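You operate a simulated robot arm through the tools that you are given. There is no shell and no other tool. Be economical: measure what you need, move in short steps, check, and stop when the job is done.

Carry out the task below with a simulated robot arm. There is one attempt and no reset: what you move stays moved.

Task
Swap the card in the teal stand for number 7.
Fine: loosen the silver screw first, tighten it after; the old card goes into the rack slot that is empty now.

The check looks at the end state, three seconds after you hand in, the way a careful person would. Anything else that was tipped, shoved, dropped, spilled or broken makes it a failure.

Robot
A 7-joint arm with a fingered hand on a trunk, on a base that drives. Base frame: it is fixed to the floor where the robot stands at the start and does not move with it; the origin is under the middle of the robot, x ahead of it, y to its left, z up; the surface under the hand at the start is at about z = 0.84. Readings come in m, rad, newtons and seconds.
With the tool pointing down near the work surface it reaches from about 0.2 to 0.66 m from the robot's upright axis, wherever it stands. Its first joint turns from -2.007 to 2.007 rad. Places, roughly: left slot of the number card rack [0.6, 0.3, 0.8]; silver thumb screw [0.5, 0.2, 0.9]. Payload 3.1 kg.
Tool frame: the origin (TCP) lies between the finger pads and is the grasp point; the fingertips stand 0.022 m ahead of it; z points along the fingers, y is the line along which they close. Largest opening 0.112 m; the body of the gripper starts 0.06 m behind the TCP. The gripper is a hand of 3 fingers: y runs from the thumb to the fingers, the wrist lies at [0, 0, -0.218] in the tool frame, and closing takes about 1.5 s.
Orientation is that of the tool frame in the base frame, as a unit quaternion [w, x, y, z]. With the fingers straight down and closing along the base's y, the tool's x points along the base's -x, its y along +y and its z along -z.

Tools
- The arm moves only by the tool servo_tool. Its argument "deltas" is a list of rows, each a list of 3 entries, a list of its own where there are three numbers: the shift along the tool's x, y, z in units of 200 mm (1.0 is 200 mm), then the turn, a rotation vector about the tool's x, y, z in units of 180 degrees (1.0 is 180 degrees), then the opening in per cent of the stroke, from 0 (shut) to 100 (fully open). In form: [[[x, y, z], [rx, ry, rz], hand], ...]. A call has 1 to 8 rows; each row is the pose to reach, as a shift and turn from the pose commanded when the call began, along the tool's axes at that moment. A call with a number of a shift or a turn outside -1 to 1 is refused whole. A row lasts 0.2 s, in which the tool goes at most 0.05 m and 0.15 rad; a call with a longer step from one row to the next is refused whole, and so is a gripper value outside its range. A pose out of reach is approached as far as the arm can. The call stops where the force on the tool passes 40 N (or 10 N more than at its start, if that is more) or the arm is blocked; 0.2 s more then pass. Each finger travels about 0.108 m/s and halts on what it meets, pressing with about 25 N; the grip force reading is that of the motor and also rises with nothing between the fingers. The clock runs only during rows and for 0.2 s after the last one: add rows that repeat a pose to give the fingers time. The reply holds the time, the measured pose of the TCP, the force on the tool along the base axes, the opening and the grip force, in the units named above and with some noise, with the torque about the TCP (base axes, N m) and any sound that the robot's microphone picked up.
- Cameras (640 x 400 px; columns grow to the right, rows downward): "scene" is now at [0.0369, 0.158, 1.6322]; the picture's right is [-0.04, -1.00, 0.00], its down [-0.77, 0.03, -0.64] and it looks along [0.64, -0.03, -0.77] (base axes); focal length 288 px, centre (320, 200). "wrist" rides on the gripper at [0.066, 0.003, -0.08] in the tool frame; the picture's right is [-0.05, 1.00, 0.00], its down [-0.77, -0.04, -0.64] and it looks along [-0.64, -0.03, 0.77] (tool axes); focal length 275 px, centre (320, 200).
- camera(camera): a new picture of that camera. It takes no simulated time.
- move_column(by): slides the trunk up (or, below 0, down) by that many m; the arm and the scene camera ride with it, the base frame stays. It gives what a move gives, with no picture.
- base_move(legs): drives the robot by 1 to 6 legs, each [ahead, left, turn to the left] in m, m and rad, along the robot's own axes; the way and the turn of a leg run together, so that a leg with both is an arc; at most 1.5 m and 3.142 rad a leg. The arm and the cameras ride along, it lands a little off, and it stops where it bumps. It gives what a move gives.
- preshape(shape): the hand has 3 fingers and takes this shape, open, in about a second: jaw (thumb against the fingers, like two jaws); tri (thumb and two fingers); tip (a fingertip pinch); poke (one finger out to press); point (the index stretched); flat (the hand flat); cup (the hand cupped); fist (a fist). The gripper value then closes the fingers along that shape, each until it touches; the sizes above hold for jaw. It gives what a move gives, with no picture.
- head_to(pan, tilt): turns the head with the scene camera to pan (to the left, within 2.705 rad either way) and tilt (down, from -0.506 to 1.204), counted from straight ahead of the robot. It gives what a move gives.
- pixel_to_xyz(camera, pixels): there is no depth. For up to 12 entries [column, row, z] of the newest picture of that camera ("zoom" is the newest enlarged one), the place [x, y] in the base frame at which the ray of that pixel passes the height z, good to about 0.002 m, but the place of the scene camera against the robot may be out by one fixed shift of up to 0.025 m in any direction. It takes no simulated time.
- close_up(camera, box): a new picture of the part [left, top, right, bottom] of that camera's present view, enlarged. It takes no simulated time.
- hand_in(): hands the job in; it is judged then, once.

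Work in short steps. Measure before you move; look again where a grasp or a placing could have gone wrong, and mend it. You have 80 turns and 60 pictures in all, those below and enlarged ones among them. Open the gripper and draw the arm clear of the work before you hand the job in, unless the task says otherwise; then end with one line.

The tools are called after "Call:" by a JSON object that holds its "name" and its "arguments". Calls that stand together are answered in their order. servo_tool: Moves the arm, as the interface text tells. Its arguments: {"type":"object","properties":{"deltas":{"type":"array","items":{"type":"array"}}},"required":["deltas"]} The other tools are called the same way: move_column (by) slides the trunk up or down; preshape (shape) gives the hand a shape; base_move (legs) drives the base; head_to (pan, tilt) turns the head that bears the scene camera; camera (camera) takes a picture; pixel_to_xyz (camera, pixels) gives the place at which the rays of pixels pass given heights; close_up (camera, box) takes an enlarged picture of a part of a camera's view; hand_in () hands the job in.

At the start:

```text
t: 0.0
tool_pos: [0.4553, 0.2171, 1.186]
orientation: [0.0, 0.0, 1.0, 0.0]
contact_force: [0.7, 0.3, 0.1]
ft_torque: [-0.01, 0.0, 0.02]
finger_gap: 0.1119
grasp_force: 0.1
shape: jaw
trunk travel left (down, up): [-0.775, 0.215]
robot x, y, heading: [0.0014, -0.0006, -0.006]
head pan, tilt: [-0.04, 0.874]
```

scene: 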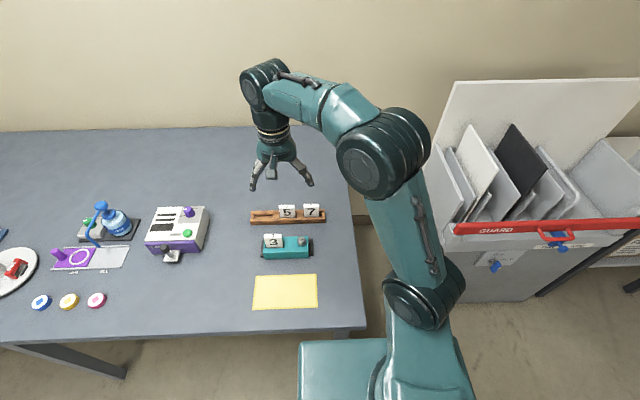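
wrist: 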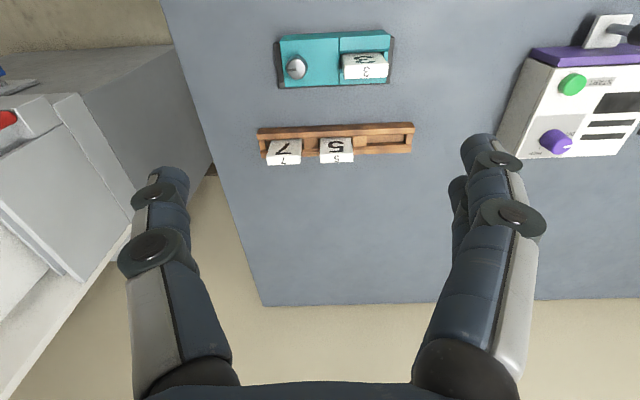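

The scene shows the teal stand around (287,247) with card 3 and the silver screw, and the rack around (288,216) with cards 5 and 7. I'll enlarge both views.

Call:
{"name": "close_up", "arguments": {"camera": "scene", "box": [235, 190, 345, 270]}}

Call:
{"name": "close_up", "arguments": {"camera": "wrist", "box": [240, 20, 440, 180]}}

```text
5.00 times, centred on (290, 230) of scene
```

zoom: 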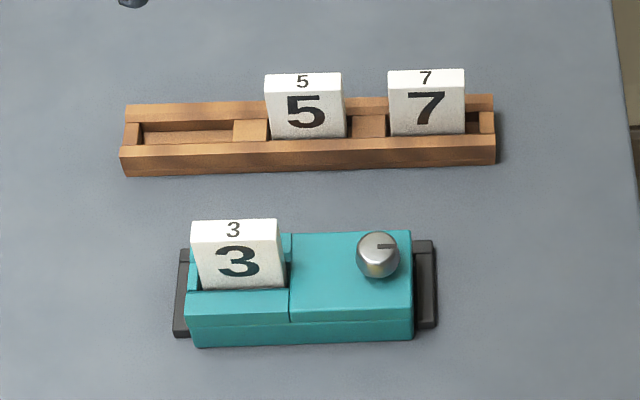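

```text
2.50 times, centred on (340, 100) of wrist
```

zoom: 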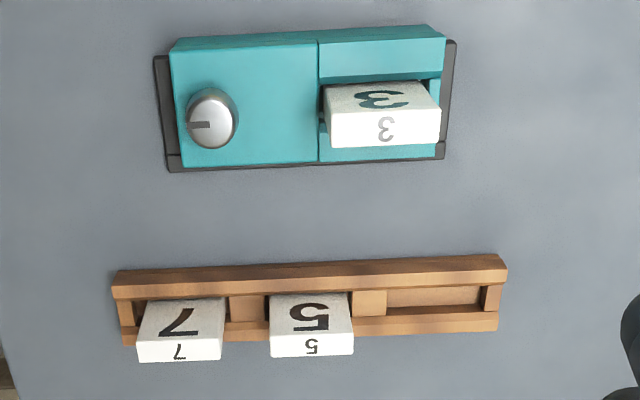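

I'll locate the knob, the card tops and the empty slot from the wrist enlargement at assumed heights.

Call:
{"name": "pixel_to_xyz", "arguments": {"camera": "zoom", "pixels": [[210, 118, 0.88], [210, 118, 0.9], [385, 130, 0.89], [440, 146, 0.89], [330, 148, 0.89], [180, 350, 0.88], [311, 345, 0.88], [430, 296, 0.85], [170, 172, 0.84], [445, 160, 0.84], [122, 345, 0.84], [498, 330, 0.84]]}}

Call:
{"name": "pixel_to_xyz", "arguments": {"camera": "scene", "pixels": [[311, 240, 0.88], [311, 240, 0.9], [271, 236, 0.89], [288, 207, 0.88], [312, 206, 0.88]]}}

```text
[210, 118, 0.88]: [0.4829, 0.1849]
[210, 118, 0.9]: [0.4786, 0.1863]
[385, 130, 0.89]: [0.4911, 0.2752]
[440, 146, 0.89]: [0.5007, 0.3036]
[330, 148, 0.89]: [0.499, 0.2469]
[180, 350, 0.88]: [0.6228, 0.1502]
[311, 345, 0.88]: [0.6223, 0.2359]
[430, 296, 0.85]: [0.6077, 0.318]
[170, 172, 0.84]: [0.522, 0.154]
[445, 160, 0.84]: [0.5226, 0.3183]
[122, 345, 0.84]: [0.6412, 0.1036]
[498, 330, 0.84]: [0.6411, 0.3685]
```

```text
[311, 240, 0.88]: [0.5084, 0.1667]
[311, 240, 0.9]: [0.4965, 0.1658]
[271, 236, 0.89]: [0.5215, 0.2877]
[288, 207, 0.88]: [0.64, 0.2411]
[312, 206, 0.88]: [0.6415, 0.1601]
```

The wrist readings put the knob near (0.48,0.186), card 3 near (0.495,0.275), card 7 near (0.62,0.150) and card 5 near (0.62,0.236), with the empty slot near (0.61,0.32). I'll go lower and back for a better wrist view.

Call:
{"name": "servo_tool", "arguments": {"deltas": [[[0.07, 0.02, 0.17], [0, 0, 0], 100], [[0.14, 0.04, 0.34], [0, 0, 0], 100], [[0.21, 0.06, 0.51], [0, 0, 0], 100], [[0.275, 0.08, 0.68], [0, 0, 0], 100], [[0.275, 0.08, 0.68], [0, 0, 0], 100]]}}

Call:
{"name": "camera", "arguments": {"camera": "wrist"}}

```text
t: 1.2
tool_pos: [0.4018, 0.2341, 1.0504]
orientation: [0.0, 0.0, 1.0, 0.0]
contact_force: [0.3, 0.3, 0.5]
ft_torque: [0.0, 0.0, -0.02]
finger_gap: 0.1121
grasp_force: 0.1
shape: jaw
trunk travel left (down, up): [-0.775, 0.215]
robot x, y, heading: [0.0027, -0.0007, -0.001]
head pan, tilt: [-0.04, 0.874]
```

```text
55 pictures are left
```

wrist: 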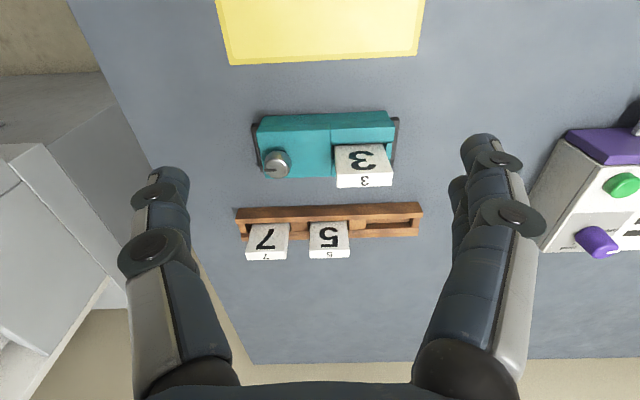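

Call:
{"name": "close_up", "arguments": {"camera": "wrist", "box": [228, 100, 428, 225]}}

Call:
{"name": "close_up", "arguments": {"camera": "wrist", "box": [228, 155, 428, 280]}}

```text
3.20 times, centred on (328, 162) of wrist
```

zoom: 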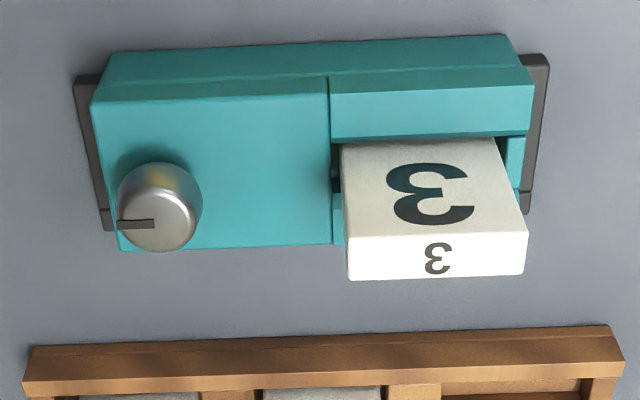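

```text
3.20 times, centred on (328, 218) of wrist
```

zoom: 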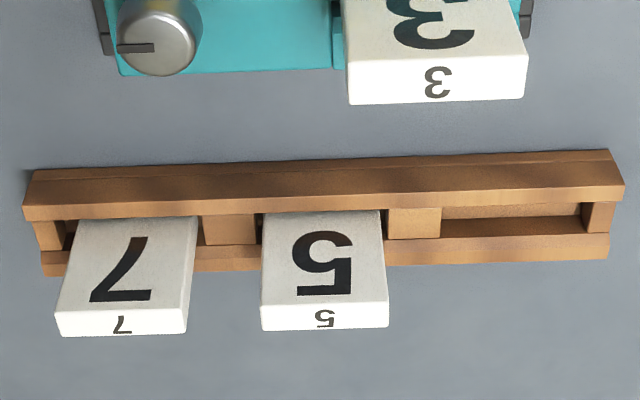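

Triangulating the two views gives a stand top near z=0.887, knob top near 0.911 and card 3 top near 0.935. I'll refine the xy values at those heights (the newest zoom is the rack view).

Call:
{"name": "pixel_to_xyz", "arguments": {"camera": "wrist", "pixels": [[278.3, 168.4, 0.911], [337.4, 187.8, 0.935], [391.7, 185.6, 0.935], [336.7, 174.5, 0.935], [392.3, 172.5, 0.935], [265.5, 178, 0.887], [331, 176, 0.887], [257, 131, 0.887], [331, 127, 0.887]]}}

Call:
{"name": "pixel_to_xyz", "arguments": {"camera": "zoom", "pixels": [[60, 336, 0.91], [187, 333, 0.91], [54, 312, 0.91], [187, 309, 0.91], [262, 330, 0.91], [388, 327, 0.91], [25, 216, 0.865], [624, 195, 0.865], [443, 238, 0.855], [585, 232, 0.855], [440, 205, 0.865], [42, 278, 0.84]]}}

```text
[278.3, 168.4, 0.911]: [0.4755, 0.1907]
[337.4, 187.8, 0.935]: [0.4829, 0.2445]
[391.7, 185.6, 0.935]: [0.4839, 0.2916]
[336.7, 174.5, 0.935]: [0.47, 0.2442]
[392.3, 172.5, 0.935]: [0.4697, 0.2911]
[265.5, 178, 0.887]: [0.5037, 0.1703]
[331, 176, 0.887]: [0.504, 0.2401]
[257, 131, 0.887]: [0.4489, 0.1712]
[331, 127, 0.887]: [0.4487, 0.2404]
```

```text
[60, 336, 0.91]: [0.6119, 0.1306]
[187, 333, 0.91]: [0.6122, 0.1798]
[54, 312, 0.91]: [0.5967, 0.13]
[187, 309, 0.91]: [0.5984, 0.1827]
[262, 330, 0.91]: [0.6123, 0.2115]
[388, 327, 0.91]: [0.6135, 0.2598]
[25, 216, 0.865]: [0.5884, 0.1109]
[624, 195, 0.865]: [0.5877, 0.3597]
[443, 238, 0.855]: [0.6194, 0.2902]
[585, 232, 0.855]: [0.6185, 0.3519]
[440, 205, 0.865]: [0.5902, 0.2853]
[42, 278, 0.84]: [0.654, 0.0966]
```

The knob centre is about (0.477,0.188), and the rack cards stand at x≈0.600 with y≈0.156 and 0.236, so the empty slot is near y≈0.316. I'll move above the knob with the hand half open and check before descending.

Call:
{"name": "servo_tool", "arguments": {"deltas": [[[-0.1, -0.06, 0.06], [0, 0, 0], 80], [[-0.2, -0.12, 0.12], [0, 0, 0], 60], [[-0.3, -0.18, 0.18], [0, 0, 0], 50], [[-0.376, -0.23, 0.25], [0, 0, 0], 50], [[-0.376, -0.23, 0.3], [0, 0, 0], 50], [[-0.376, -0.23, 0.3], [0, 0, 0], 50]]}}

Call:
{"name": "camera", "arguments": {"camera": "wrist"}}

Call:
{"name": "close_up", "arguments": {"camera": "scene", "box": [235, 190, 345, 270]}}

```text
t: 2.6
tool_pos: [0.4769, 0.187, 0.9891]
orientation: [0.0, -0.001, 1.0, 0.0]
contact_force: [0.1, -0.1, -0.6]
ft_torque: [-0.02, 0.0, -0.02]
finger_gap: 0.0566
grasp_force: 0.0
shape: jaw
trunk travel left (down, up): [-0.775, 0.215]
robot x, y, heading: [0.0015, -0.0003, 0.002]
head pan, tilt: [-0.04, 0.874]
```

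```text
52 pictures are left
```

wrist: 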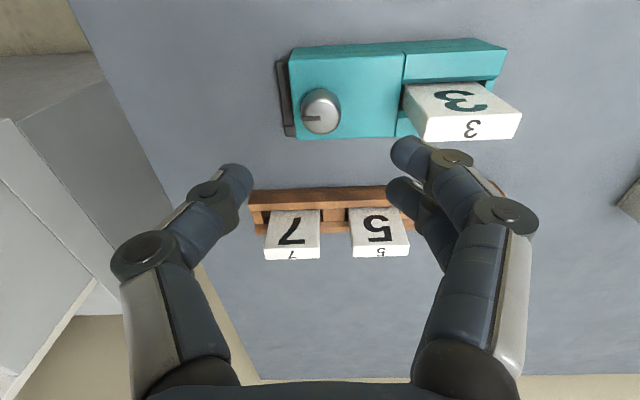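

```text
5.00 times, centred on (290, 230) of scene
```

zoom: 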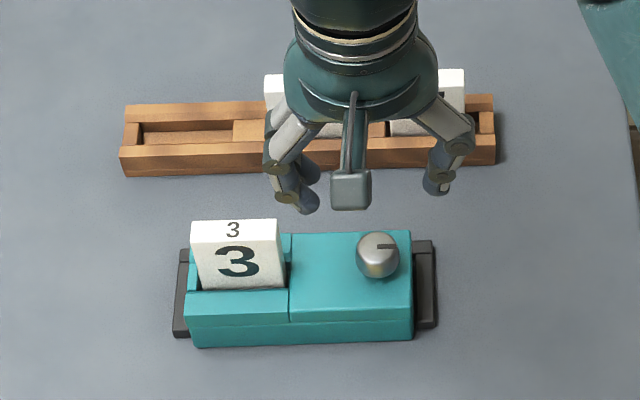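

The fingers straddle the image centre (thumb tip near (235,180), fingers near (400,165)) and the knob top is near (316,117). I'll check the knob and card 3 coordinates from this closer view.

Call:
{"name": "close_up", "arguments": {"camera": "wrist", "box": [270, 30, 530, 160]}}

```text
2.46 times, centred on (400, 95) of wrist
```

zoom: 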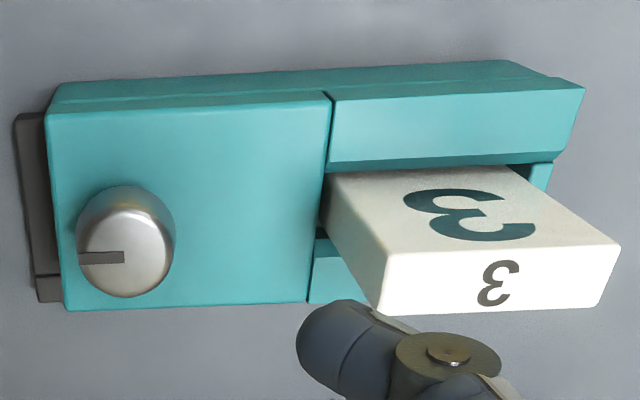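

The mark's inner end, at (124,256) in the zoom, should be the knob axis; I'll compute it with the card 3 corners.

Call:
{"name": "pixel_to_xyz", "arguments": {"camera": "zoom", "pixels": [[124, 254, 0.911], [124, 254, 0.908], [380, 315, 0.935], [603, 306, 0.935], [388, 254, 0.935], [620, 246, 0.935], [65, 310, 0.887], [308, 303, 0.887], [47, 112, 0.887]]}}

```text
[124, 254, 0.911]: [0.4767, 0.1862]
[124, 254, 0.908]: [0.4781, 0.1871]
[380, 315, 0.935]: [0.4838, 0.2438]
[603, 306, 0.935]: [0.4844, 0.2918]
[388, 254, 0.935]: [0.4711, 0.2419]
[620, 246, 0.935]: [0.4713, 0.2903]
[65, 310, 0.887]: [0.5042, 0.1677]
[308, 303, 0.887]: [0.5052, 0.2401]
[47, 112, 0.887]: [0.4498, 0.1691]
```

The knob axis is (0.477,0.187), directly below the TCP. I'll descend to z≈0.915 with about 40% opening, without closing yet.

Call:
{"name": "servo_tool", "arguments": {"deltas": [[[0, 0, 0.1], [0, 0, 0], 42], [[0, 0, 0.2], [0, 0, 0], 42], [[0, 0, 0.3], [0, 0, 0], 42], [[0, 0, 0.34], [0, 0, 0], 42], [[0, 0, 0.37], [0, 0, 0], 42], [[0, 0, 0.37], [0, 0, 0], 42]]}}

Call:
{"name": "camera", "arguments": {"camera": "wrist"}}

Call:
{"name": "close_up", "arguments": {"camera": "scene", "box": [235, 190, 345, 270]}}

```text
t: 4.0
tool_pos: [0.4769, 0.1871, 0.9166]
orientation: [0.0, -0.001, 1.0, 0.001]
contact_force: [-0.1, 0.2, -0.2]
ft_torque: [0.01, 0.01, 0.0]
finger_gap: 0.0478
grasp_force: 0.1
shape: jaw
trunk travel left (down, up): [-0.775, 0.215]
robot x, y, heading: [0.0002, -0.0001, -0.001]
head pan, tilt: [-0.04, 0.874]
```

```text
49 pictures are left
```

wrist: 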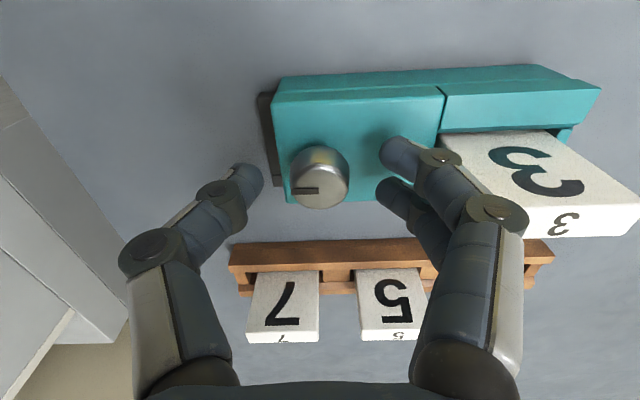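

```text
5.00 times, centred on (290, 230) of scene
```

zoom: 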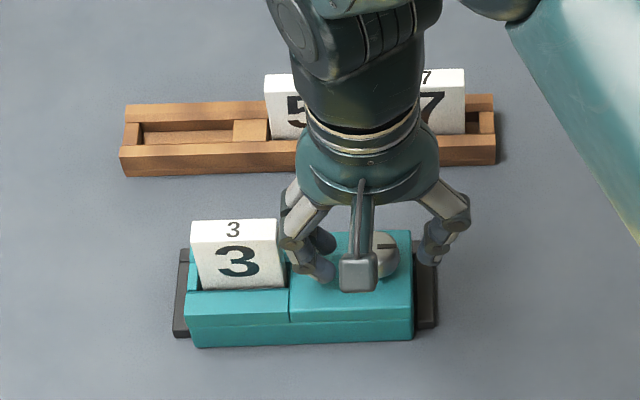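

The thumb (245,180) and the two fingers (400,155 and 395,195) bracket the knob at (320,178). I'll close on it.

Call:
{"name": "servo_tool", "arguments": {"deltas": [[[0, 0, 0], [0, 0, 0], 35], [[0, 0, 0], [0, 0, 0], 28], [[0, 0, 0], [0, 0, 0], 22], [[0, 0, 0], [0, 0, 0], 15], [[0, 0, 0], [0, 0, 0], 10], [[0, 0, 0], [0, 0, 0], 10]]}}

Call:
{"name": "camera", "arguments": {"camera": "wrist"}}

```text
t: 5.4
tool_pos: [0.4772, 0.1878, 0.9149]
orientation: [0.0, 0.0, 1.0, 0.0]
contact_force: [-1.3, -1.1, 0.4]
ft_torque: [-0.01, 0.06, 0.0]
finger_gap: 0.0151
grasp_force: 24.9
shape: jaw
trunk travel left (down, up): [-0.775, 0.215]
robot x, y, heading: [-0.0014, -0.0011, 0.0]
head pan, tilt: [-0.04, 0.874]
```

```text
47 pictures are left
```

wrist: 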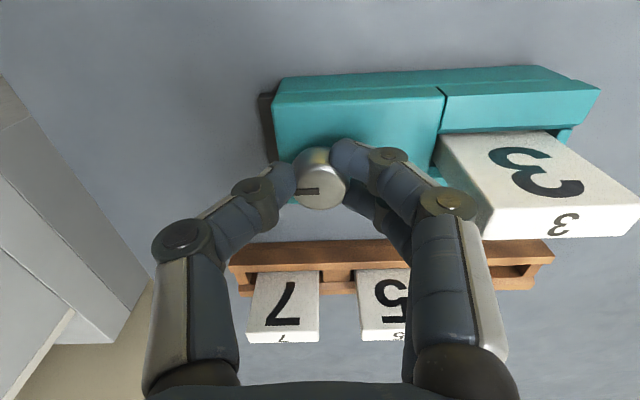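

The knob is gripped (25 N, gap 15 mm) and nothing else moved. I'll turn it counterclockwise seen from above (negative about tool z) by about 60°.

Call:
{"name": "servo_tool", "arguments": {"deltas": [[[0, 0, 0], [0, 0, -0.04], 10], [[0, 0, 0], [0, 0, -0.085], 10], [[0, 0, 0], [0, 0, -0.13], 10], [[0, 0, 0], [0, 0, -0.175], 10], [[0, 0, 0], [0, 0, -0.22], 10], [[0, 0, 0], [0, 0, -0.265], 10], [[0, 0, 0], [0, 0, -0.31], 10], [[0, 0, 0], [0, 0, -0.34], 10]]}}

Call:
{"name": "camera", "arguments": {"camera": "wrist"}}

```text
t: 7.2
tool_pos: [0.4765, 0.1851, 0.9165]
orientation: [0.0, -0.51, 0.86, 0.0]
contact_force: [0.6, -6.4, 0.3]
ft_torque: [-0.11, -0.01, 0.0]
finger_gap: 0.0147
grasp_force: 25.0
shape: jaw
trunk travel left (down, up): [-0.775, 0.215]
robot x, y, heading: [-0.0008, 0.0002, 0.004]
head pan, tilt: [-0.04, 0.874]
```

```text
46 pictures are left
```

wrist: 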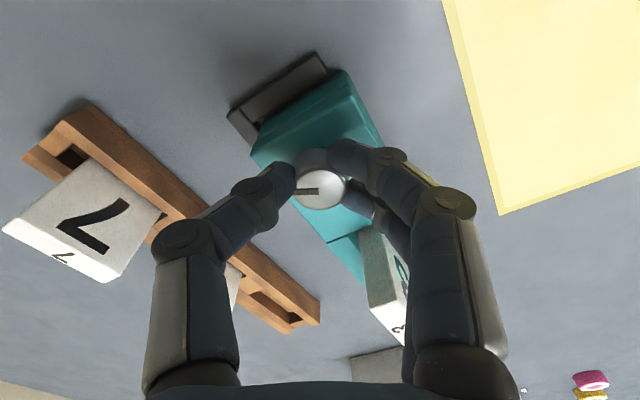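

The mark is still horizontal in the wrist view, so the knob turned with the hand by about 61°. I'll turn a further 60°.

Call:
{"name": "servo_tool", "arguments": {"deltas": [[[0, 0, 0], [0, 0, -0.04], 10], [[0, 0, 0], [0, 0, -0.085], 10], [[0, 0, 0], [0, 0, -0.13], 10], [[0, 0, 0], [0, 0, -0.175], 10], [[0, 0, 0], [0, 0, -0.22], 10], [[0, 0, 0], [0, 0, -0.265], 10], [[0, 0, 0], [0, 0, -0.31], 10], [[0, 0, 0], [0, 0, -0.34], 10]]}}

Call:
{"name": "camera", "arguments": {"camera": "wrist"}}

Call:
{"name": "camera", "arguments": {"camera": "scene"}}

```text
t: 9.0
tool_pos: [0.4766, 0.1843, 0.9179]
orientation: [-0.002, 0.876, -0.482, 0.0]
contact_force: [5.5, -9.9, 7.9]
ft_torque: [-0.14, -0.11, -0.45]
finger_gap: 0.0149
grasp_force: 24.9
shape: jaw
trunk travel left (down, up): [-0.775, 0.215]
robot x, y, heading: [0.0004, -0.0021, 0.001]
head pan, tilt: [-0.04, 0.874]
```

```text
45 pictures are left
```

wrist: 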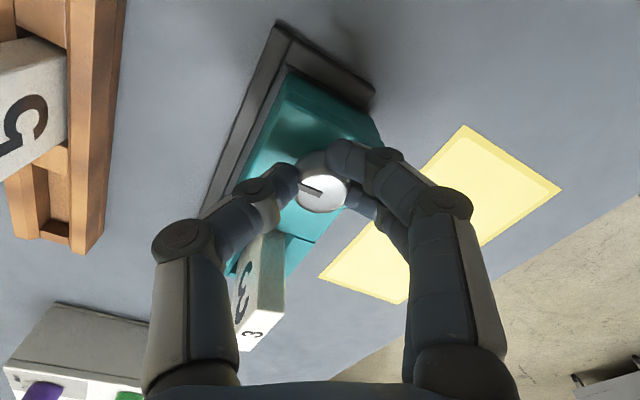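

```text
44 pictures are left
```

scene: 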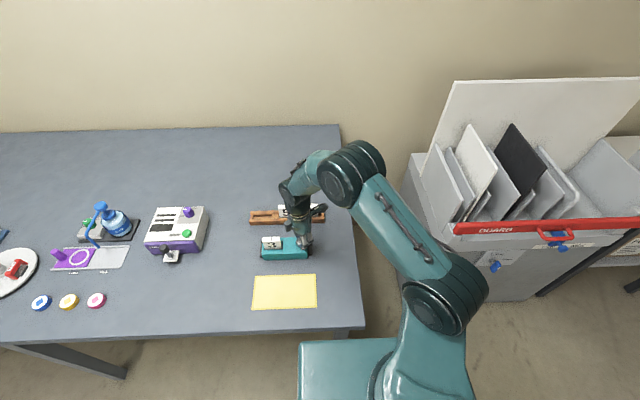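

The mark is now tilted about 20° in the wrist view and the torque has risen to 0.45 N m, so the screw probably reached its open stop near 100–120°. I'll check that the stand hasn't shifted.

Call:
{"name": "close_up", "arguments": {"camera": "scene", "box": [235, 190, 345, 270]}}

```text
5.00 times, centred on (290, 230) of scene
```

zoom: 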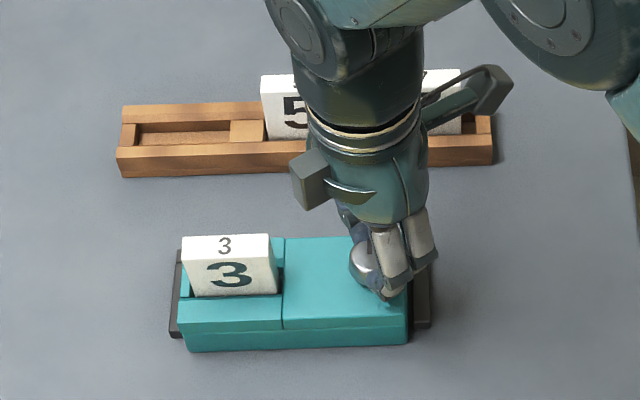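

Card 3 has visibly dropped in the slot, so the clamp is loose and the screw sits at its stop. I'll release the knob and go straight up.

Call:
{"name": "servo_tool", "arguments": {"deltas": [[[0, 0, 0], [0, 0, 0.02], 15], [[0, 0, 0], [0, 0, 0.03], 25], [[0, 0, 0], [0, 0, 0.03], 42], [[0, 0, 0], [0, 0, 0.03], 42], [[0, 0, -0.1], [0, 0, 0.03], 42], [[0, 0, -0.3], [0, 0, 0.03], 42], [[0, 0, -0.5], [0, 0, 0.03], 42], [[0, 0, -0.5], [0, 0, 0.03], 42]]}}

Call:
{"name": "close_up", "arguments": {"camera": "scene", "box": [235, 190, 345, 270]}}

Call:
{"name": "camera", "arguments": {"camera": "wrist"}}

```text
t: 10.8
tool_pos: [0.4769, 0.1875, 1.0164]
orientation: [0.0, 0.853, -0.522, -0.001]
contact_force: [-0.3, 0.4, 0.3]
ft_torque: [0.03, 0.02, -0.02]
finger_gap: 0.0466
grasp_force: 0.0
shape: jaw
trunk travel left (down, up): [-0.775, 0.215]
robot x, y, heading: [-0.0018, 0.0003, -0.002]
head pan, tilt: [-0.04, 0.874]
```

```text
5.00 times, centred on (290, 230) of scene
```

zoom: 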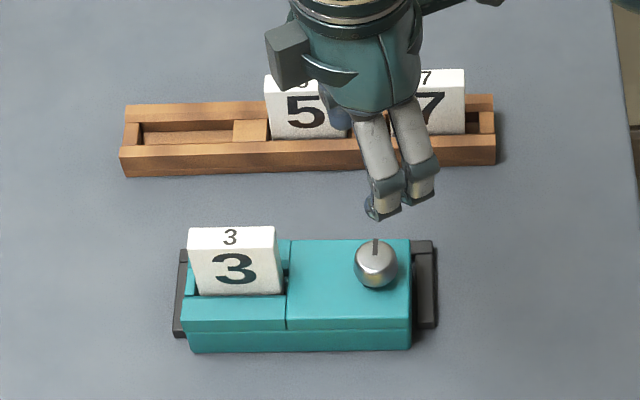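

```text
41 pictures are left
```

wrist: 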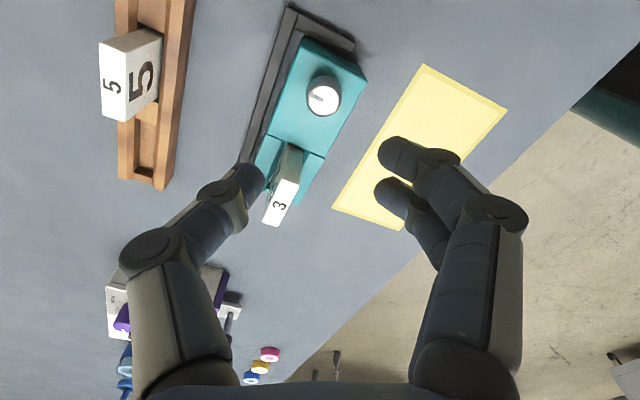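

The screw mark now points away from the robot, a 90° loosening, and the card is loose, though the teal body looks slightly shifted. I'll rotate to a hand yaw that closes along x and inspect from there.

Call:
{"name": "servo_tool", "arguments": {"deltas": [[[0, 0, -0.05], [0, 0, 0.045], 60], [[0, 0, -0.1], [0, 0, 0.09], 60], [[0, 0, -0.1], [0, 0, 0.13], 60], [[0, 0, -0.1], [0, 0, 0.15], 60], [[0, 0, -0.1], [0, 0, 0.15], 60]]}}

Call:
{"name": "camera", "arguments": {"camera": "wrist"}}

Call:
{"name": "close_up", "arguments": {"camera": "wrist", "box": [220, 20, 420, 145]}}

```text
t: 12.0
tool_pos: [0.4769, 0.1867, 1.0369]
orientation: [0.0, -0.706, 0.708, 0.0]
contact_force: [-1.5, -0.6, 0.3]
ft_torque: [0.05, -0.01, -0.03]
finger_gap: 0.0666
grasp_force: 0.0
shape: jaw
trunk travel left (down, up): [-0.775, 0.215]
robot x, y, heading: [0.0008, -0.0003, 0.002]
head pan, tilt: [-0.04, 0.874]
```

```text
40 pictures are left
```

wrist: 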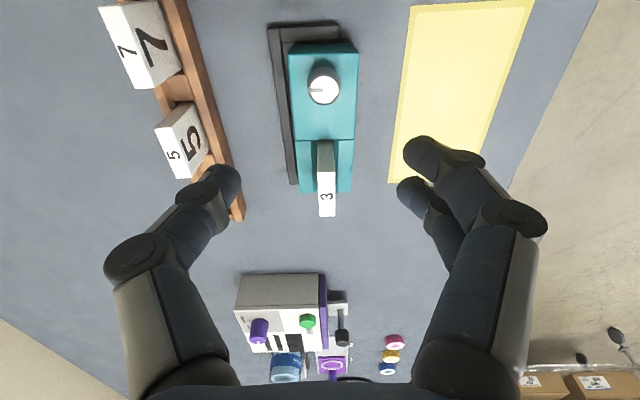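

```text
3.20 times, centred on (320, 82) of wrist
```

zoom: 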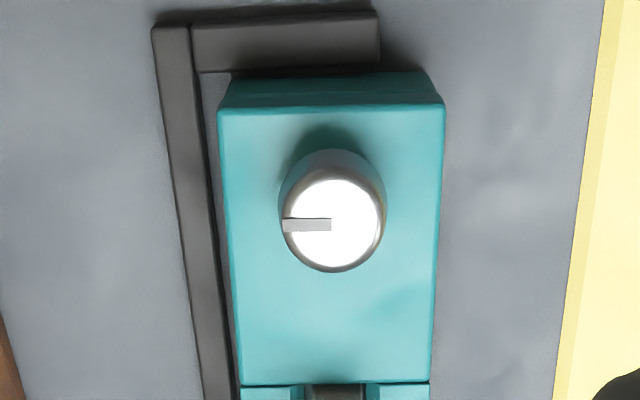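

The black part is a low U-shaped fence and the stand has crept a few mm out of it toward the robot. I'll measure the gap and the new card position.

Call:
{"name": "pixel_to_xyz", "arguments": {"camera": "wrist", "pixels": [[289, 55, 0.887], [358, 52, 0.887], [355, 138, 0.887], [296, 140, 0.887], [318, 216, 0.925], [336, 216, 0.925], [317, 143, 0.925], [289, 185, 0.85], [269, 28, 0.85], [299, 186, 0.85], [280, 44, 0.85]]}}

Call:
{"name": "close_up", "arguments": {"camera": "wrist", "box": [260, 110, 380, 225]}}

```text
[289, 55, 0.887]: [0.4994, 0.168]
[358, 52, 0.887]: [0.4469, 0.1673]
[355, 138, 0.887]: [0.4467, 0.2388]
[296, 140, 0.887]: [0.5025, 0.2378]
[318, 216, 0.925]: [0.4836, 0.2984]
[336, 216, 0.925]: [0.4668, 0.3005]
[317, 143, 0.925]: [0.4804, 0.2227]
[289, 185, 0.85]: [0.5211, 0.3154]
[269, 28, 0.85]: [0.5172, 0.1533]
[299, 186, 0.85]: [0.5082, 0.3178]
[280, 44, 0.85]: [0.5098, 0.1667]
```

```text
3.48 times, centred on (320, 168) of wrist
```

zoom: 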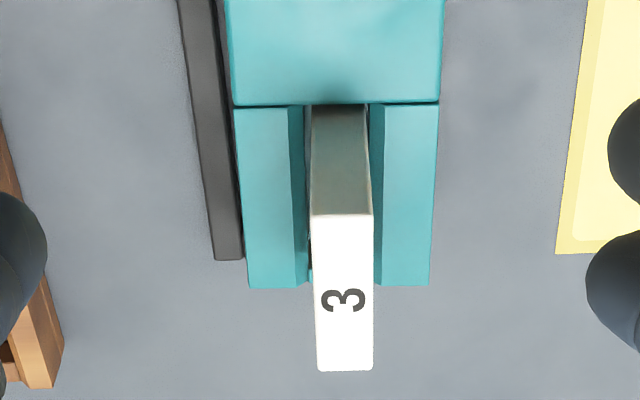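

Card 3's top is still near z=0.935, centred at about (0.475,0.267), with the stand only 2–3 mm off. I'll move over the card and descend around it, closing along x.

Call:
{"name": "servo_tool", "arguments": {"deltas": [[[-0.2, 0.01, 0], [0, 0, 0], 60], [[-0.4, 0.01, 0], [0, 0, 0], 60], [[-0.4, 0.01, 0.2], [0, 0, 0], 60], [[-0.4, 0.01, 0.4], [0, 0, 0], 60], [[-0.4, 0.01, 0.5], [0, 0, 0], 60], [[-0.4, 0.01, 0.6], [0, 0, 0], 60], [[-0.4, 0.01, 0.6], [0, 0, 0], 60]]}}

Call:
{"name": "camera", "arguments": {"camera": "wrist"}}

```text
t: 13.6
tool_pos: [0.4746, 0.2678, 0.9176]
orientation: [0.0, 0.707, -0.707, 0.0]
contact_force: [-0.5, 0.5, 0.2]
ft_torque: [-0.01, 0.01, 0.02]
finger_gap: 0.067
grasp_force: 0.0
shape: jaw
trunk travel left (down, up): [-0.775, 0.215]
robot x, y, heading: [0.0026, -0.0018, 0.001]
head pan, tilt: [-0.04, 0.874]
```

```text
37 pictures are left
```

wrist: 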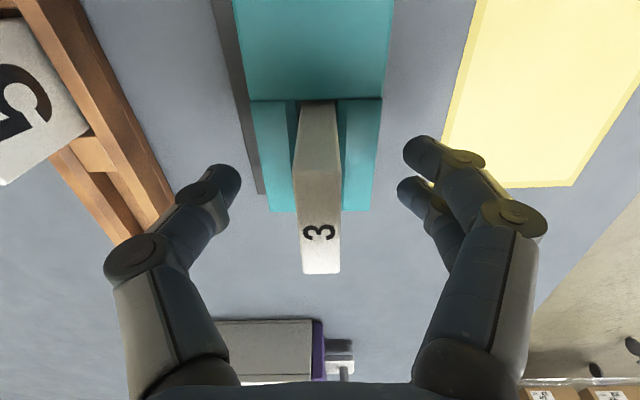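

The card is centred between the thumb (225,185) and the fingers (415,170), so I'll close on its faces.

Call:
{"name": "servo_tool", "arguments": {"deltas": [[[0, 0, 0], [0, 0, 0], 45], [[0, 0, 0], [0, 0, 0], 32], [[0, 0, 0], [0, 0, 0], 22], [[0, 0, 0], [0, 0, 0], 14], [[0, 0, 0], [0, 0, 0], 6], [[0, 0, 0], [0, 0, 0], 5], [[0, 0, 0], [0, 0, 0], 5]]}}

Call:
{"name": "camera", "arguments": {"camera": "wrist"}}

```text
t: 15.2
tool_pos: [0.4739, 0.2664, 0.9154]
orientation: [0.0, -0.707, 0.707, 0.0]
contact_force: [0.4, -0.2, 0.7]
ft_torque: [0.0, -0.01, 0.05]
finger_gap: 0.009
grasp_force: 24.8
shape: jaw
trunk travel left (down, up): [-0.775, 0.215]
robot x, y, heading: [-0.0008, 0.0007, 0.002]
head pan, tilt: [-0.04, 0.874]
```

```text
36 pictures are left
```

wrist: 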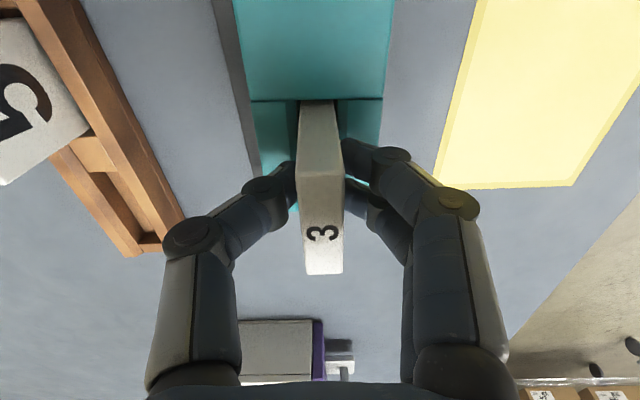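

The card is gripped (25 N). I'll lift straight up slowly and check the force and picture.

Call:
{"name": "servo_tool", "arguments": {"deltas": [[[0, 0, -0.05], [0, 0, 0], 5], [[0, 0, -0.1], [0, 0, 0], 5], [[0, 0, -0.2], [0, 0, 0], 5], [[0, 0, -0.35], [0, 0, 0], 5], [[0, 0, -0.5], [0, 0, 0], 5], [[0, 0, -0.5], [0, 0, 0], 5]]}}

Call:
{"name": "camera", "arguments": {"camera": "wrist"}}

Call:
{"name": "close_up", "arguments": {"camera": "scene", "box": [235, 170, 345, 270]}}

```text
t: 16.6
tool_pos: [0.4746, 0.2676, 1.0178]
orientation: [0.0, -0.706, 0.708, 0.0]
contact_force: [-0.1, -0.2, -0.3]
ft_torque: [0.0, -0.02, -0.02]
finger_gap: 0.0093
grasp_force: 24.6
shape: jaw
trunk travel left (down, up): [-0.775, 0.215]
robot x, y, heading: [0.0023, 0.0004, 0.001]
head pan, tilt: [-0.04, 0.874]
```

```text
35 pictures are left
```

wrist: 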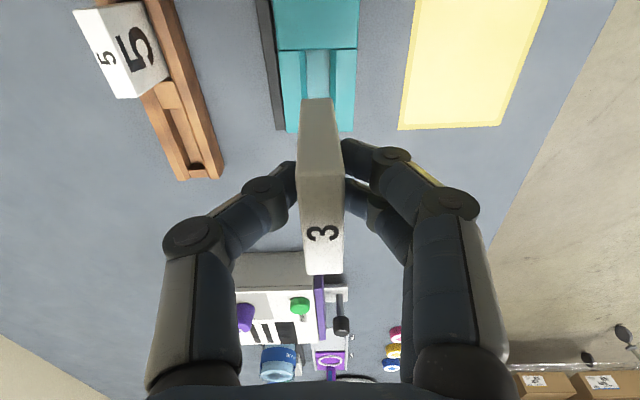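

```text
4.00 times, centred on (290, 220) of scene
```

zoom: 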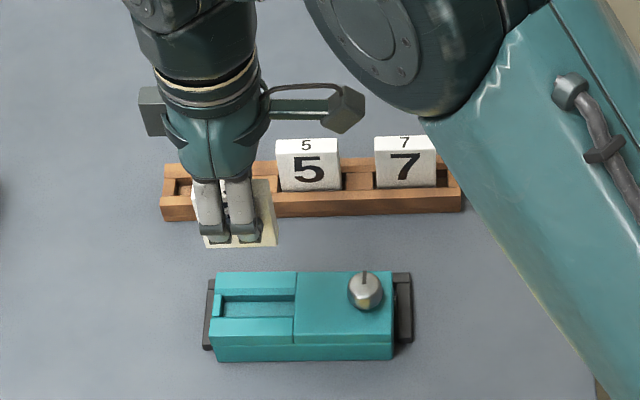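

Card 3 is out cleanly and held square. I'll measure the empty slot in the wrist view before carrying it over.

Call:
{"name": "close_up", "arguments": {"camera": "wrist", "box": [70, 0, 270, 190]}}

```text
2.11 times, centred on (170, 95) of wrist
```

zoom: 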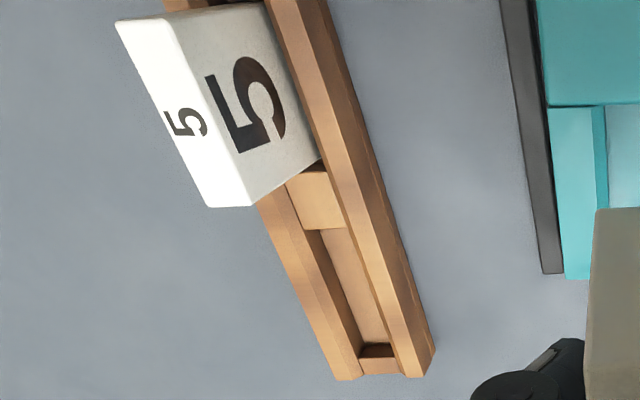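

I'll compute the slot's inner edges and card 5's top corners for the pitch.

Call:
{"name": "pixel_to_xyz", "arguments": {"camera": "zoom", "pixels": [[362, 358, 0.865], [391, 356, 0.865], [304, 230, 0.86], [344, 228, 0.86], [360, 358, 0.86], [394, 357, 0.86], [208, 207, 0.915], [251, 206, 0.915], [116, 20, 0.915], [163, 16, 0.915], [290, 190, 0.865], [318, 165, 0.865]]}}

```text
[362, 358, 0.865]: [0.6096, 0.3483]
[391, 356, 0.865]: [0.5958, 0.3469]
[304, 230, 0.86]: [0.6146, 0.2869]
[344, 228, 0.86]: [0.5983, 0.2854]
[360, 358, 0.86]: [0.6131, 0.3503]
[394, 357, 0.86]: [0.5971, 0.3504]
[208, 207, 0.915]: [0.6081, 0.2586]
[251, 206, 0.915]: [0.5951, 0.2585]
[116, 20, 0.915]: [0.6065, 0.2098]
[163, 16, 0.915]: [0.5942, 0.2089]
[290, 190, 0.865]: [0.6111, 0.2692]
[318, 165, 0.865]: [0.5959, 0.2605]
```

The slot is centred at (0.602,0.318), about 0.68 m out and beyond the 0.66 m reach. I'll drive the robot 0.10 m to its left, parallel to the table, with the arm held high.

Call:
{"name": "servo_tool", "arguments": {"deltas": [[[0, 0, -0.15], [0, 0, 0], 5], [[0, 0, -0.3], [0, 0, 0], 5], [[0, 0, -0.3], [0, 0, 0], 5]]}}

Call:
{"name": "base_move", "arguments": {"legs": [[0, 0.1, 0]]}}

Call:
{"name": "camera", "arguments": {"camera": "wrist"}}

```text
t: 17.4
tool_pos: [0.4741, 0.2665, 1.076]
orientation: [0.001, -0.707, 0.708, 0.001]
contact_force: [-0.9, 0.5, -0.4]
ft_torque: [0.04, 0.02, 0.0]
finger_gap: 0.0093
grasp_force: 25.0
shape: jaw
trunk travel left (down, up): [-0.775, 0.215]
robot x, y, heading: [-0.0006, -0.0012, 0.004]
head pan, tilt: [-0.04, 0.874]
```

```text
t: 18.6
tool_pos: [0.4729, 0.369, 1.0767]
orientation: [0.0, -0.707, 0.707, 0.0]
contact_force: [-0.3, 0.6, -0.6]
ft_torque: [-0.03, -0.02, 0.0]
finger_gap: 0.0092
grasp_force: 25.0
shape: jaw
trunk travel left (down, up): [-0.775, 0.215]
robot x, y, heading: [-0.0023, 0.0996, 0.002]
head pan, tilt: [-0.04, 0.874]
```

```text
32 pictures are left
```

wrist: 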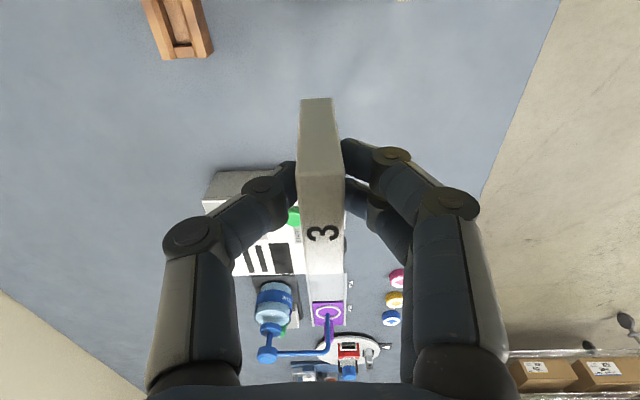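

Now I'll move over the empty slot at (0.602,0.318), staying high, and look.

Call:
{"name": "servo_tool", "arguments": {"deltas": [[[0.05, -0.15, 0], [0, 0, 0], 5], [[0.1, -0.3, 0], [0, 0, 0], 5], [[0.18, -0.47, 0.05], [0, 0, 0], 5], [[0.255, -0.645, 0.15], [0, 0, 0], 5], [[0.255, -0.645, 0.35], [0, 0, 0], 5], [[0.255, -0.645, 0.48], [0, 0, 0], 5], [[0.255, -0.645, 0.48], [0, 0, 0], 5]]}}

Call:
{"name": "camera", "arguments": {"camera": "wrist"}}

Call:
{"name": "close_up", "arguments": {"camera": "scene", "box": [250, 150, 410, 270]}}

```text
t: 20.1
tool_pos: [0.604, 0.3173, 0.981]
orientation: [-0.001, -0.707, 0.707, 0.0]
contact_force: [-0.7, 0.4, -1.0]
ft_torque: [0.01, -0.01, -0.02]
finger_gap: 0.0095
grasp_force: 25.1
shape: jaw
trunk travel left (down, up): [-0.775, 0.215]
robot x, y, heading: [0.0017, 0.0977, -0.002]
head pan, tilt: [-0.04, 0.874]
```

```text
31 pictures are left
```

wrist: 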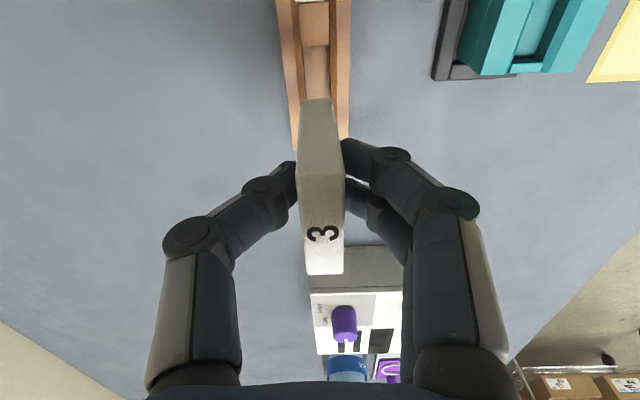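

```text
3.33 times, centred on (330, 210) of scene
```

zoom: 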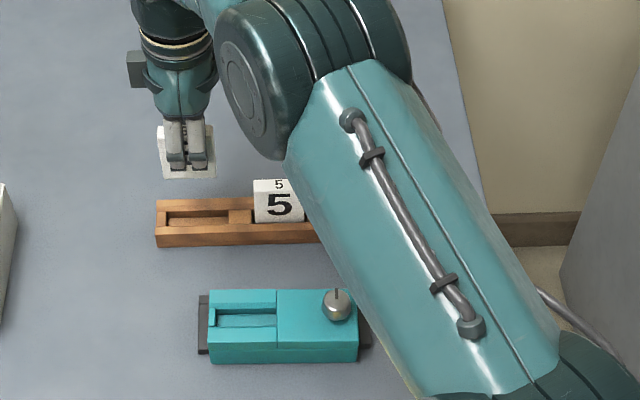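

I'll enlarge the slot region to check the x alignment of the card's lower edge against the slot.

Call:
{"name": "close_up", "arguments": {"camera": "wrist", "box": [250, 0, 390, 120]}}

```text
3.33 times, centred on (320, 60) of wrist
```

zoom: 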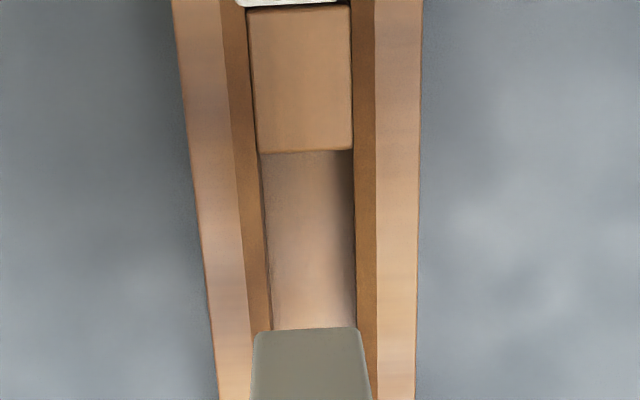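

Call:
{"name": "pixel_to_xyz", "arguments": {"camera": "zoom", "pixels": [[255, 335, 0.943], [360, 330, 0.943], [242, 250, 0.865], [376, 250, 0.865], [267, 250, 0.858], [356, 250, 0.858], [258, 154, 0.858], [352, 150, 0.858]]}}

```text
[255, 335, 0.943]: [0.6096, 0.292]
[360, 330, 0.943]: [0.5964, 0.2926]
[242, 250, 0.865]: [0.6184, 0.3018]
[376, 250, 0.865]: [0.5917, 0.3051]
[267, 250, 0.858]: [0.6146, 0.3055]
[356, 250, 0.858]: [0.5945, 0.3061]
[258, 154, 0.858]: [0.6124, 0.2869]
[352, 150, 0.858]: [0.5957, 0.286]
```

The card's lower edge is centred at x≈0.603 and the slot at about 0.604, with y clearance on both sides. I'll shift 1 mm and lower in small steps, watching the force.

Call:
{"name": "servo_tool", "arguments": {"deltas": [[[0, -0.006, 0.15], [0, 0, 0], 5], [[0, -0.006, 0.25], [0, 0, 0], 5], [[0, -0.006, 0.32], [0, 0, 0], 5], [[0, -0.006, 0.36], [0, 0, 0], 5], [[0, -0.006, 0.39], [0, 0, 0], 5], [[0, -0.006, 0.41], [0, 0, 0], 5], [[0, -0.006, 0.41], [0, 0, 0], 5]]}}

Call:
{"name": "camera", "arguments": {"camera": "wrist"}}

Call:
{"name": "close_up", "arguments": {"camera": "scene", "box": [250, 170, 350, 270]}}

```text
t: 21.8
tool_pos: [0.6025, 0.3176, 0.897]
orientation: [0.0, -0.707, 0.708, 0.0]
contact_force: [0.5, -0.7, -0.9]
ft_torque: [0.01, 0.03, -0.03]
finger_gap: 0.0091
grasp_force: 24.8
shape: jaw
trunk travel left (down, up): [-0.775, 0.215]
robot x, y, heading: [-0.0045, 0.1012, -0.002]
head pan, tilt: [-0.04, 0.874]
```

```text
28 pictures are left
```

wrist: 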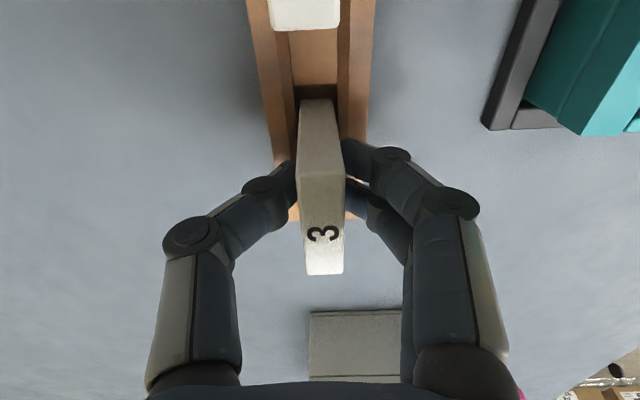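

```text
4.00 times, centred on (300, 220) of scene
```

zoom: 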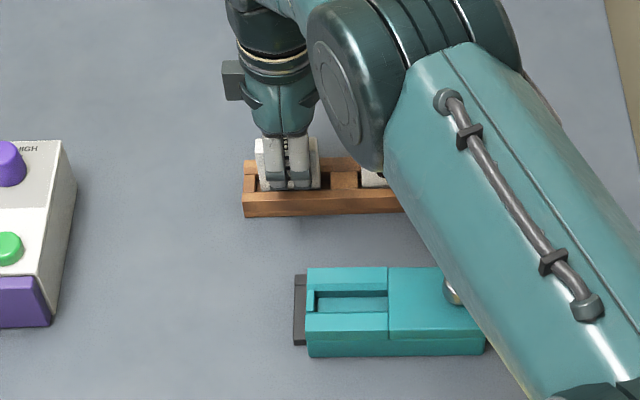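

The card is within the slot walls with no contact force yet. I'll lower a few more millimetres until it touches the floor.

Call:
{"name": "servo_tool", "arguments": {"deltas": [[[0, 0, 0.008], [0, 0, 0], 5], [[0, 0, 0.016], [0, 0, 0], 5], [[0, 0, 0.024], [0, 0, 0], 5], [[0, 0, 0.024], [0, 0, 0], 5]]}}

```text
t: 22.8
tool_pos: [0.6041, 0.3162, 0.8944]
orientation: [-0.001, 0.708, -0.706, 0.001]
contact_force: [2.7, -0.2, 12.2]
ft_torque: [-0.01, 0.01, 0.01]
finger_gap: 0.0096
grasp_force: 25.0
shape: jaw
trunk travel left (down, up): [-0.775, 0.215]
robot x, y, heading: [0.0002, 0.099, 0.002]
head pan, tilt: [-0.04, 0.874]
```

A 12 N upward force at z≈0.894 is the seated height, so the card is on the slot floor. I'll back off slightly, open and rise.

Call:
{"name": "servo_tool", "arguments": {"deltas": [[[0, 0, -0.008], [0, 0, 0], 12], [[0, 0, -0.008], [0, 0, 0], 25], [[0, 0, -0.008], [0, 0, 0], 45], [[0, 0, -0.008], [0, 0, 0], 60], [[0, 0, -0.1], [0, 0, 0], 60], [[0, 0, -0.3], [0, 0, 0], 60], [[0, 0, -0.5], [0, 0, 0], 60], [[0, 0, -0.6], [0, 0, 0], 60]]}}

Call:
{"name": "camera", "arguments": {"camera": "wrist"}}

Call:
{"name": "close_up", "arguments": {"camera": "scene", "box": [250, 170, 350, 270]}}

```text
t: 24.6
tool_pos: [0.6045, 0.3157, 1.0144]
orientation: [0.0, -0.707, 0.707, 0.0]
contact_force: [0.4, 0.8, -0.1]
ft_torque: [0.04, 0.01, 0.05]
finger_gap: 0.0667
grasp_force: 0.1
shape: jaw
trunk travel left (down, up): [-0.775, 0.215]
robot x, y, heading: [-0.0, 0.1025, -0.005]
head pan, tilt: [-0.04, 0.874]
```

```text
26 pictures are left
```

wrist: 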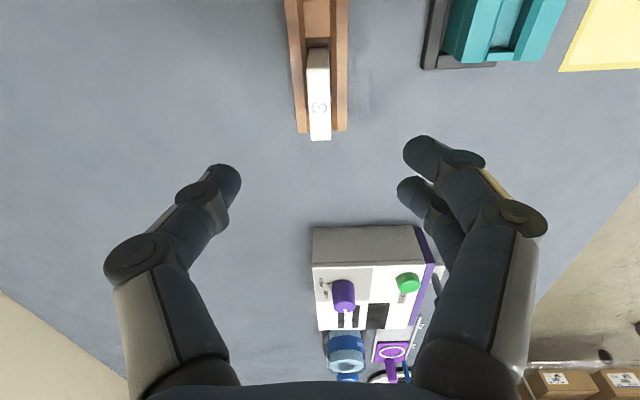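

```text
4.00 times, centred on (300, 220) of scene
```

zoom: 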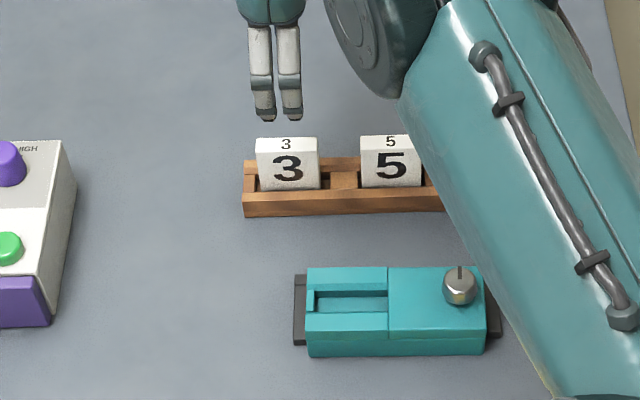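

Card 3 stands squarely in the rack. Next I'll go over card 7 at about (0.601,0.155) and look before descending.

Call:
{"name": "servo_tool", "arguments": {"deltas": [[[0.2, 0, 0], [0, 0, 0], 60], [[0.4, 0.01, 0], [0, 0, 0], 60], [[0.6, 0.017, 0], [0, 0, 0], 60], [[0.8, 0.017, 0], [0, 0, 0], 60], [[0.8, 0.017, 0.1], [0, 0, 0], 60], [[0.8, 0.017, 0.1], [0, 0, 0], 60]]}}

Call:
{"name": "camera", "arguments": {"camera": "wrist"}}

```text
t: 25.9
tool_pos: [0.5997, 0.1562, 0.9941]
orientation: [0.0, -0.707, 0.707, 0.0]
contact_force: [0.5, -0.8, 0.6]
ft_torque: [0.02, 0.01, 0.0]
finger_gap: 0.0668
grasp_force: 0.0
shape: jaw
trunk travel left (down, up): [-0.775, 0.215]
robot x, y, heading: [-0.0002, 0.0998, 0.005]
head pan, tilt: [-0.04, 0.874]
```

```text
24 pictures are left
```

wrist: 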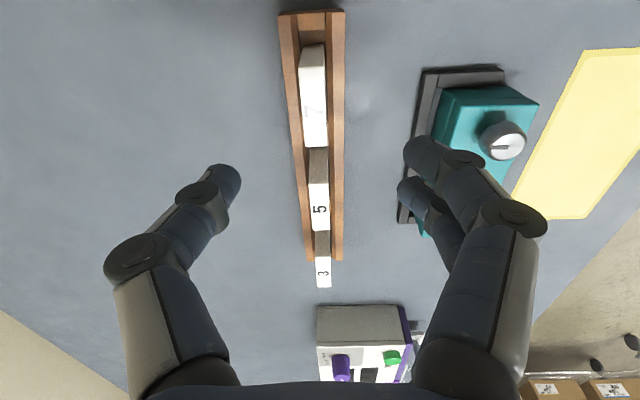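

I'll verify card 7's top corners in this view.

Call:
{"name": "close_up", "arguments": {"camera": "wrist", "box": [260, 30, 380, 160]}}

Call:
{"name": "pixel_to_xyz", "arguments": {"camera": "wrist", "pixels": [[304, 147, 0.915], [328, 147, 0.915], [300, 72, 0.915], [326, 72, 0.915], [310, 229, 0.915], [328, 229, 0.915]]}}

```text
3.08 times, centred on (320, 95) of wrist
```

zoom: 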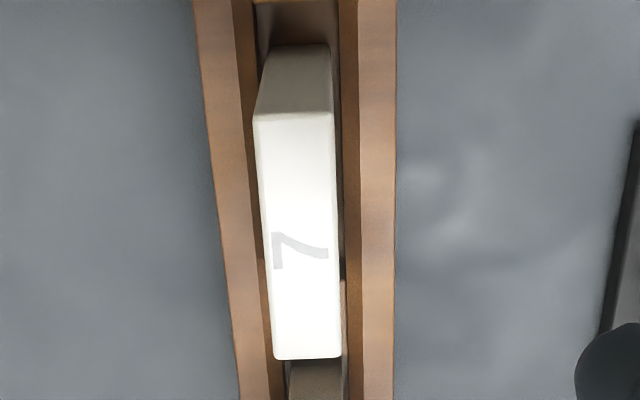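

```text
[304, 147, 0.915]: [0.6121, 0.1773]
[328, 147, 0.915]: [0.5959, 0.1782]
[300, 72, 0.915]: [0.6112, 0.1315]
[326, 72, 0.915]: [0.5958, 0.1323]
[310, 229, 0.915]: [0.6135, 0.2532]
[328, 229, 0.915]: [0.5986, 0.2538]
```

Card 7's centre is about (0.603,0.154). I'll shift 2 mm in x and descend to the grasp height used for card 3.

Call:
{"name": "servo_tool", "arguments": {"deltas": [[[0.006, -0.01, 0.15], [0, 0, 0], 60], [[0.006, -0.01, 0.3], [0, 0, 0], 60], [[0.006, -0.01, 0.42], [0, 0, 0], 60], [[0.006, -0.01, 0.48], [0, 0, 0], 60], [[0.006, -0.01, 0.48], [0, 0, 0], 60]]}}

Call:
{"name": "camera", "arguments": {"camera": "wrist"}}

```text
t: 27.1
tool_pos: [0.603, 0.1562, 0.8969]
orientation: [0.0, 0.707, -0.707, 0.0]
contact_force: [-0.4, -0.1, -0.2]
ft_torque: [-0.01, -0.03, 0.03]
finger_gap: 0.0666
grasp_force: 0.0
shape: jaw
trunk travel left (down, up): [-0.775, 0.215]
robot x, y, heading: [-0.0004, 0.1001, -0.003]
head pan, tilt: [-0.04, 0.874]
```

```text
22 pictures are left
```

wrist: 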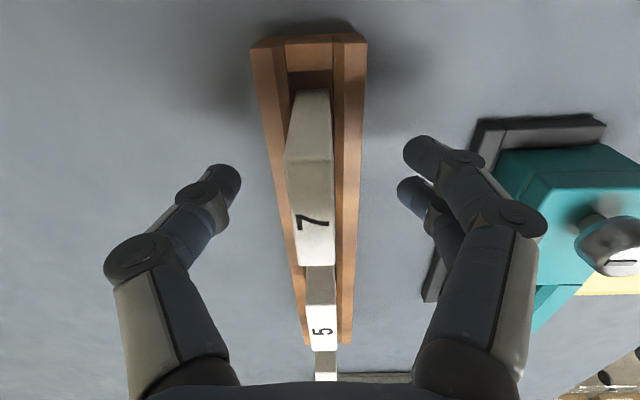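

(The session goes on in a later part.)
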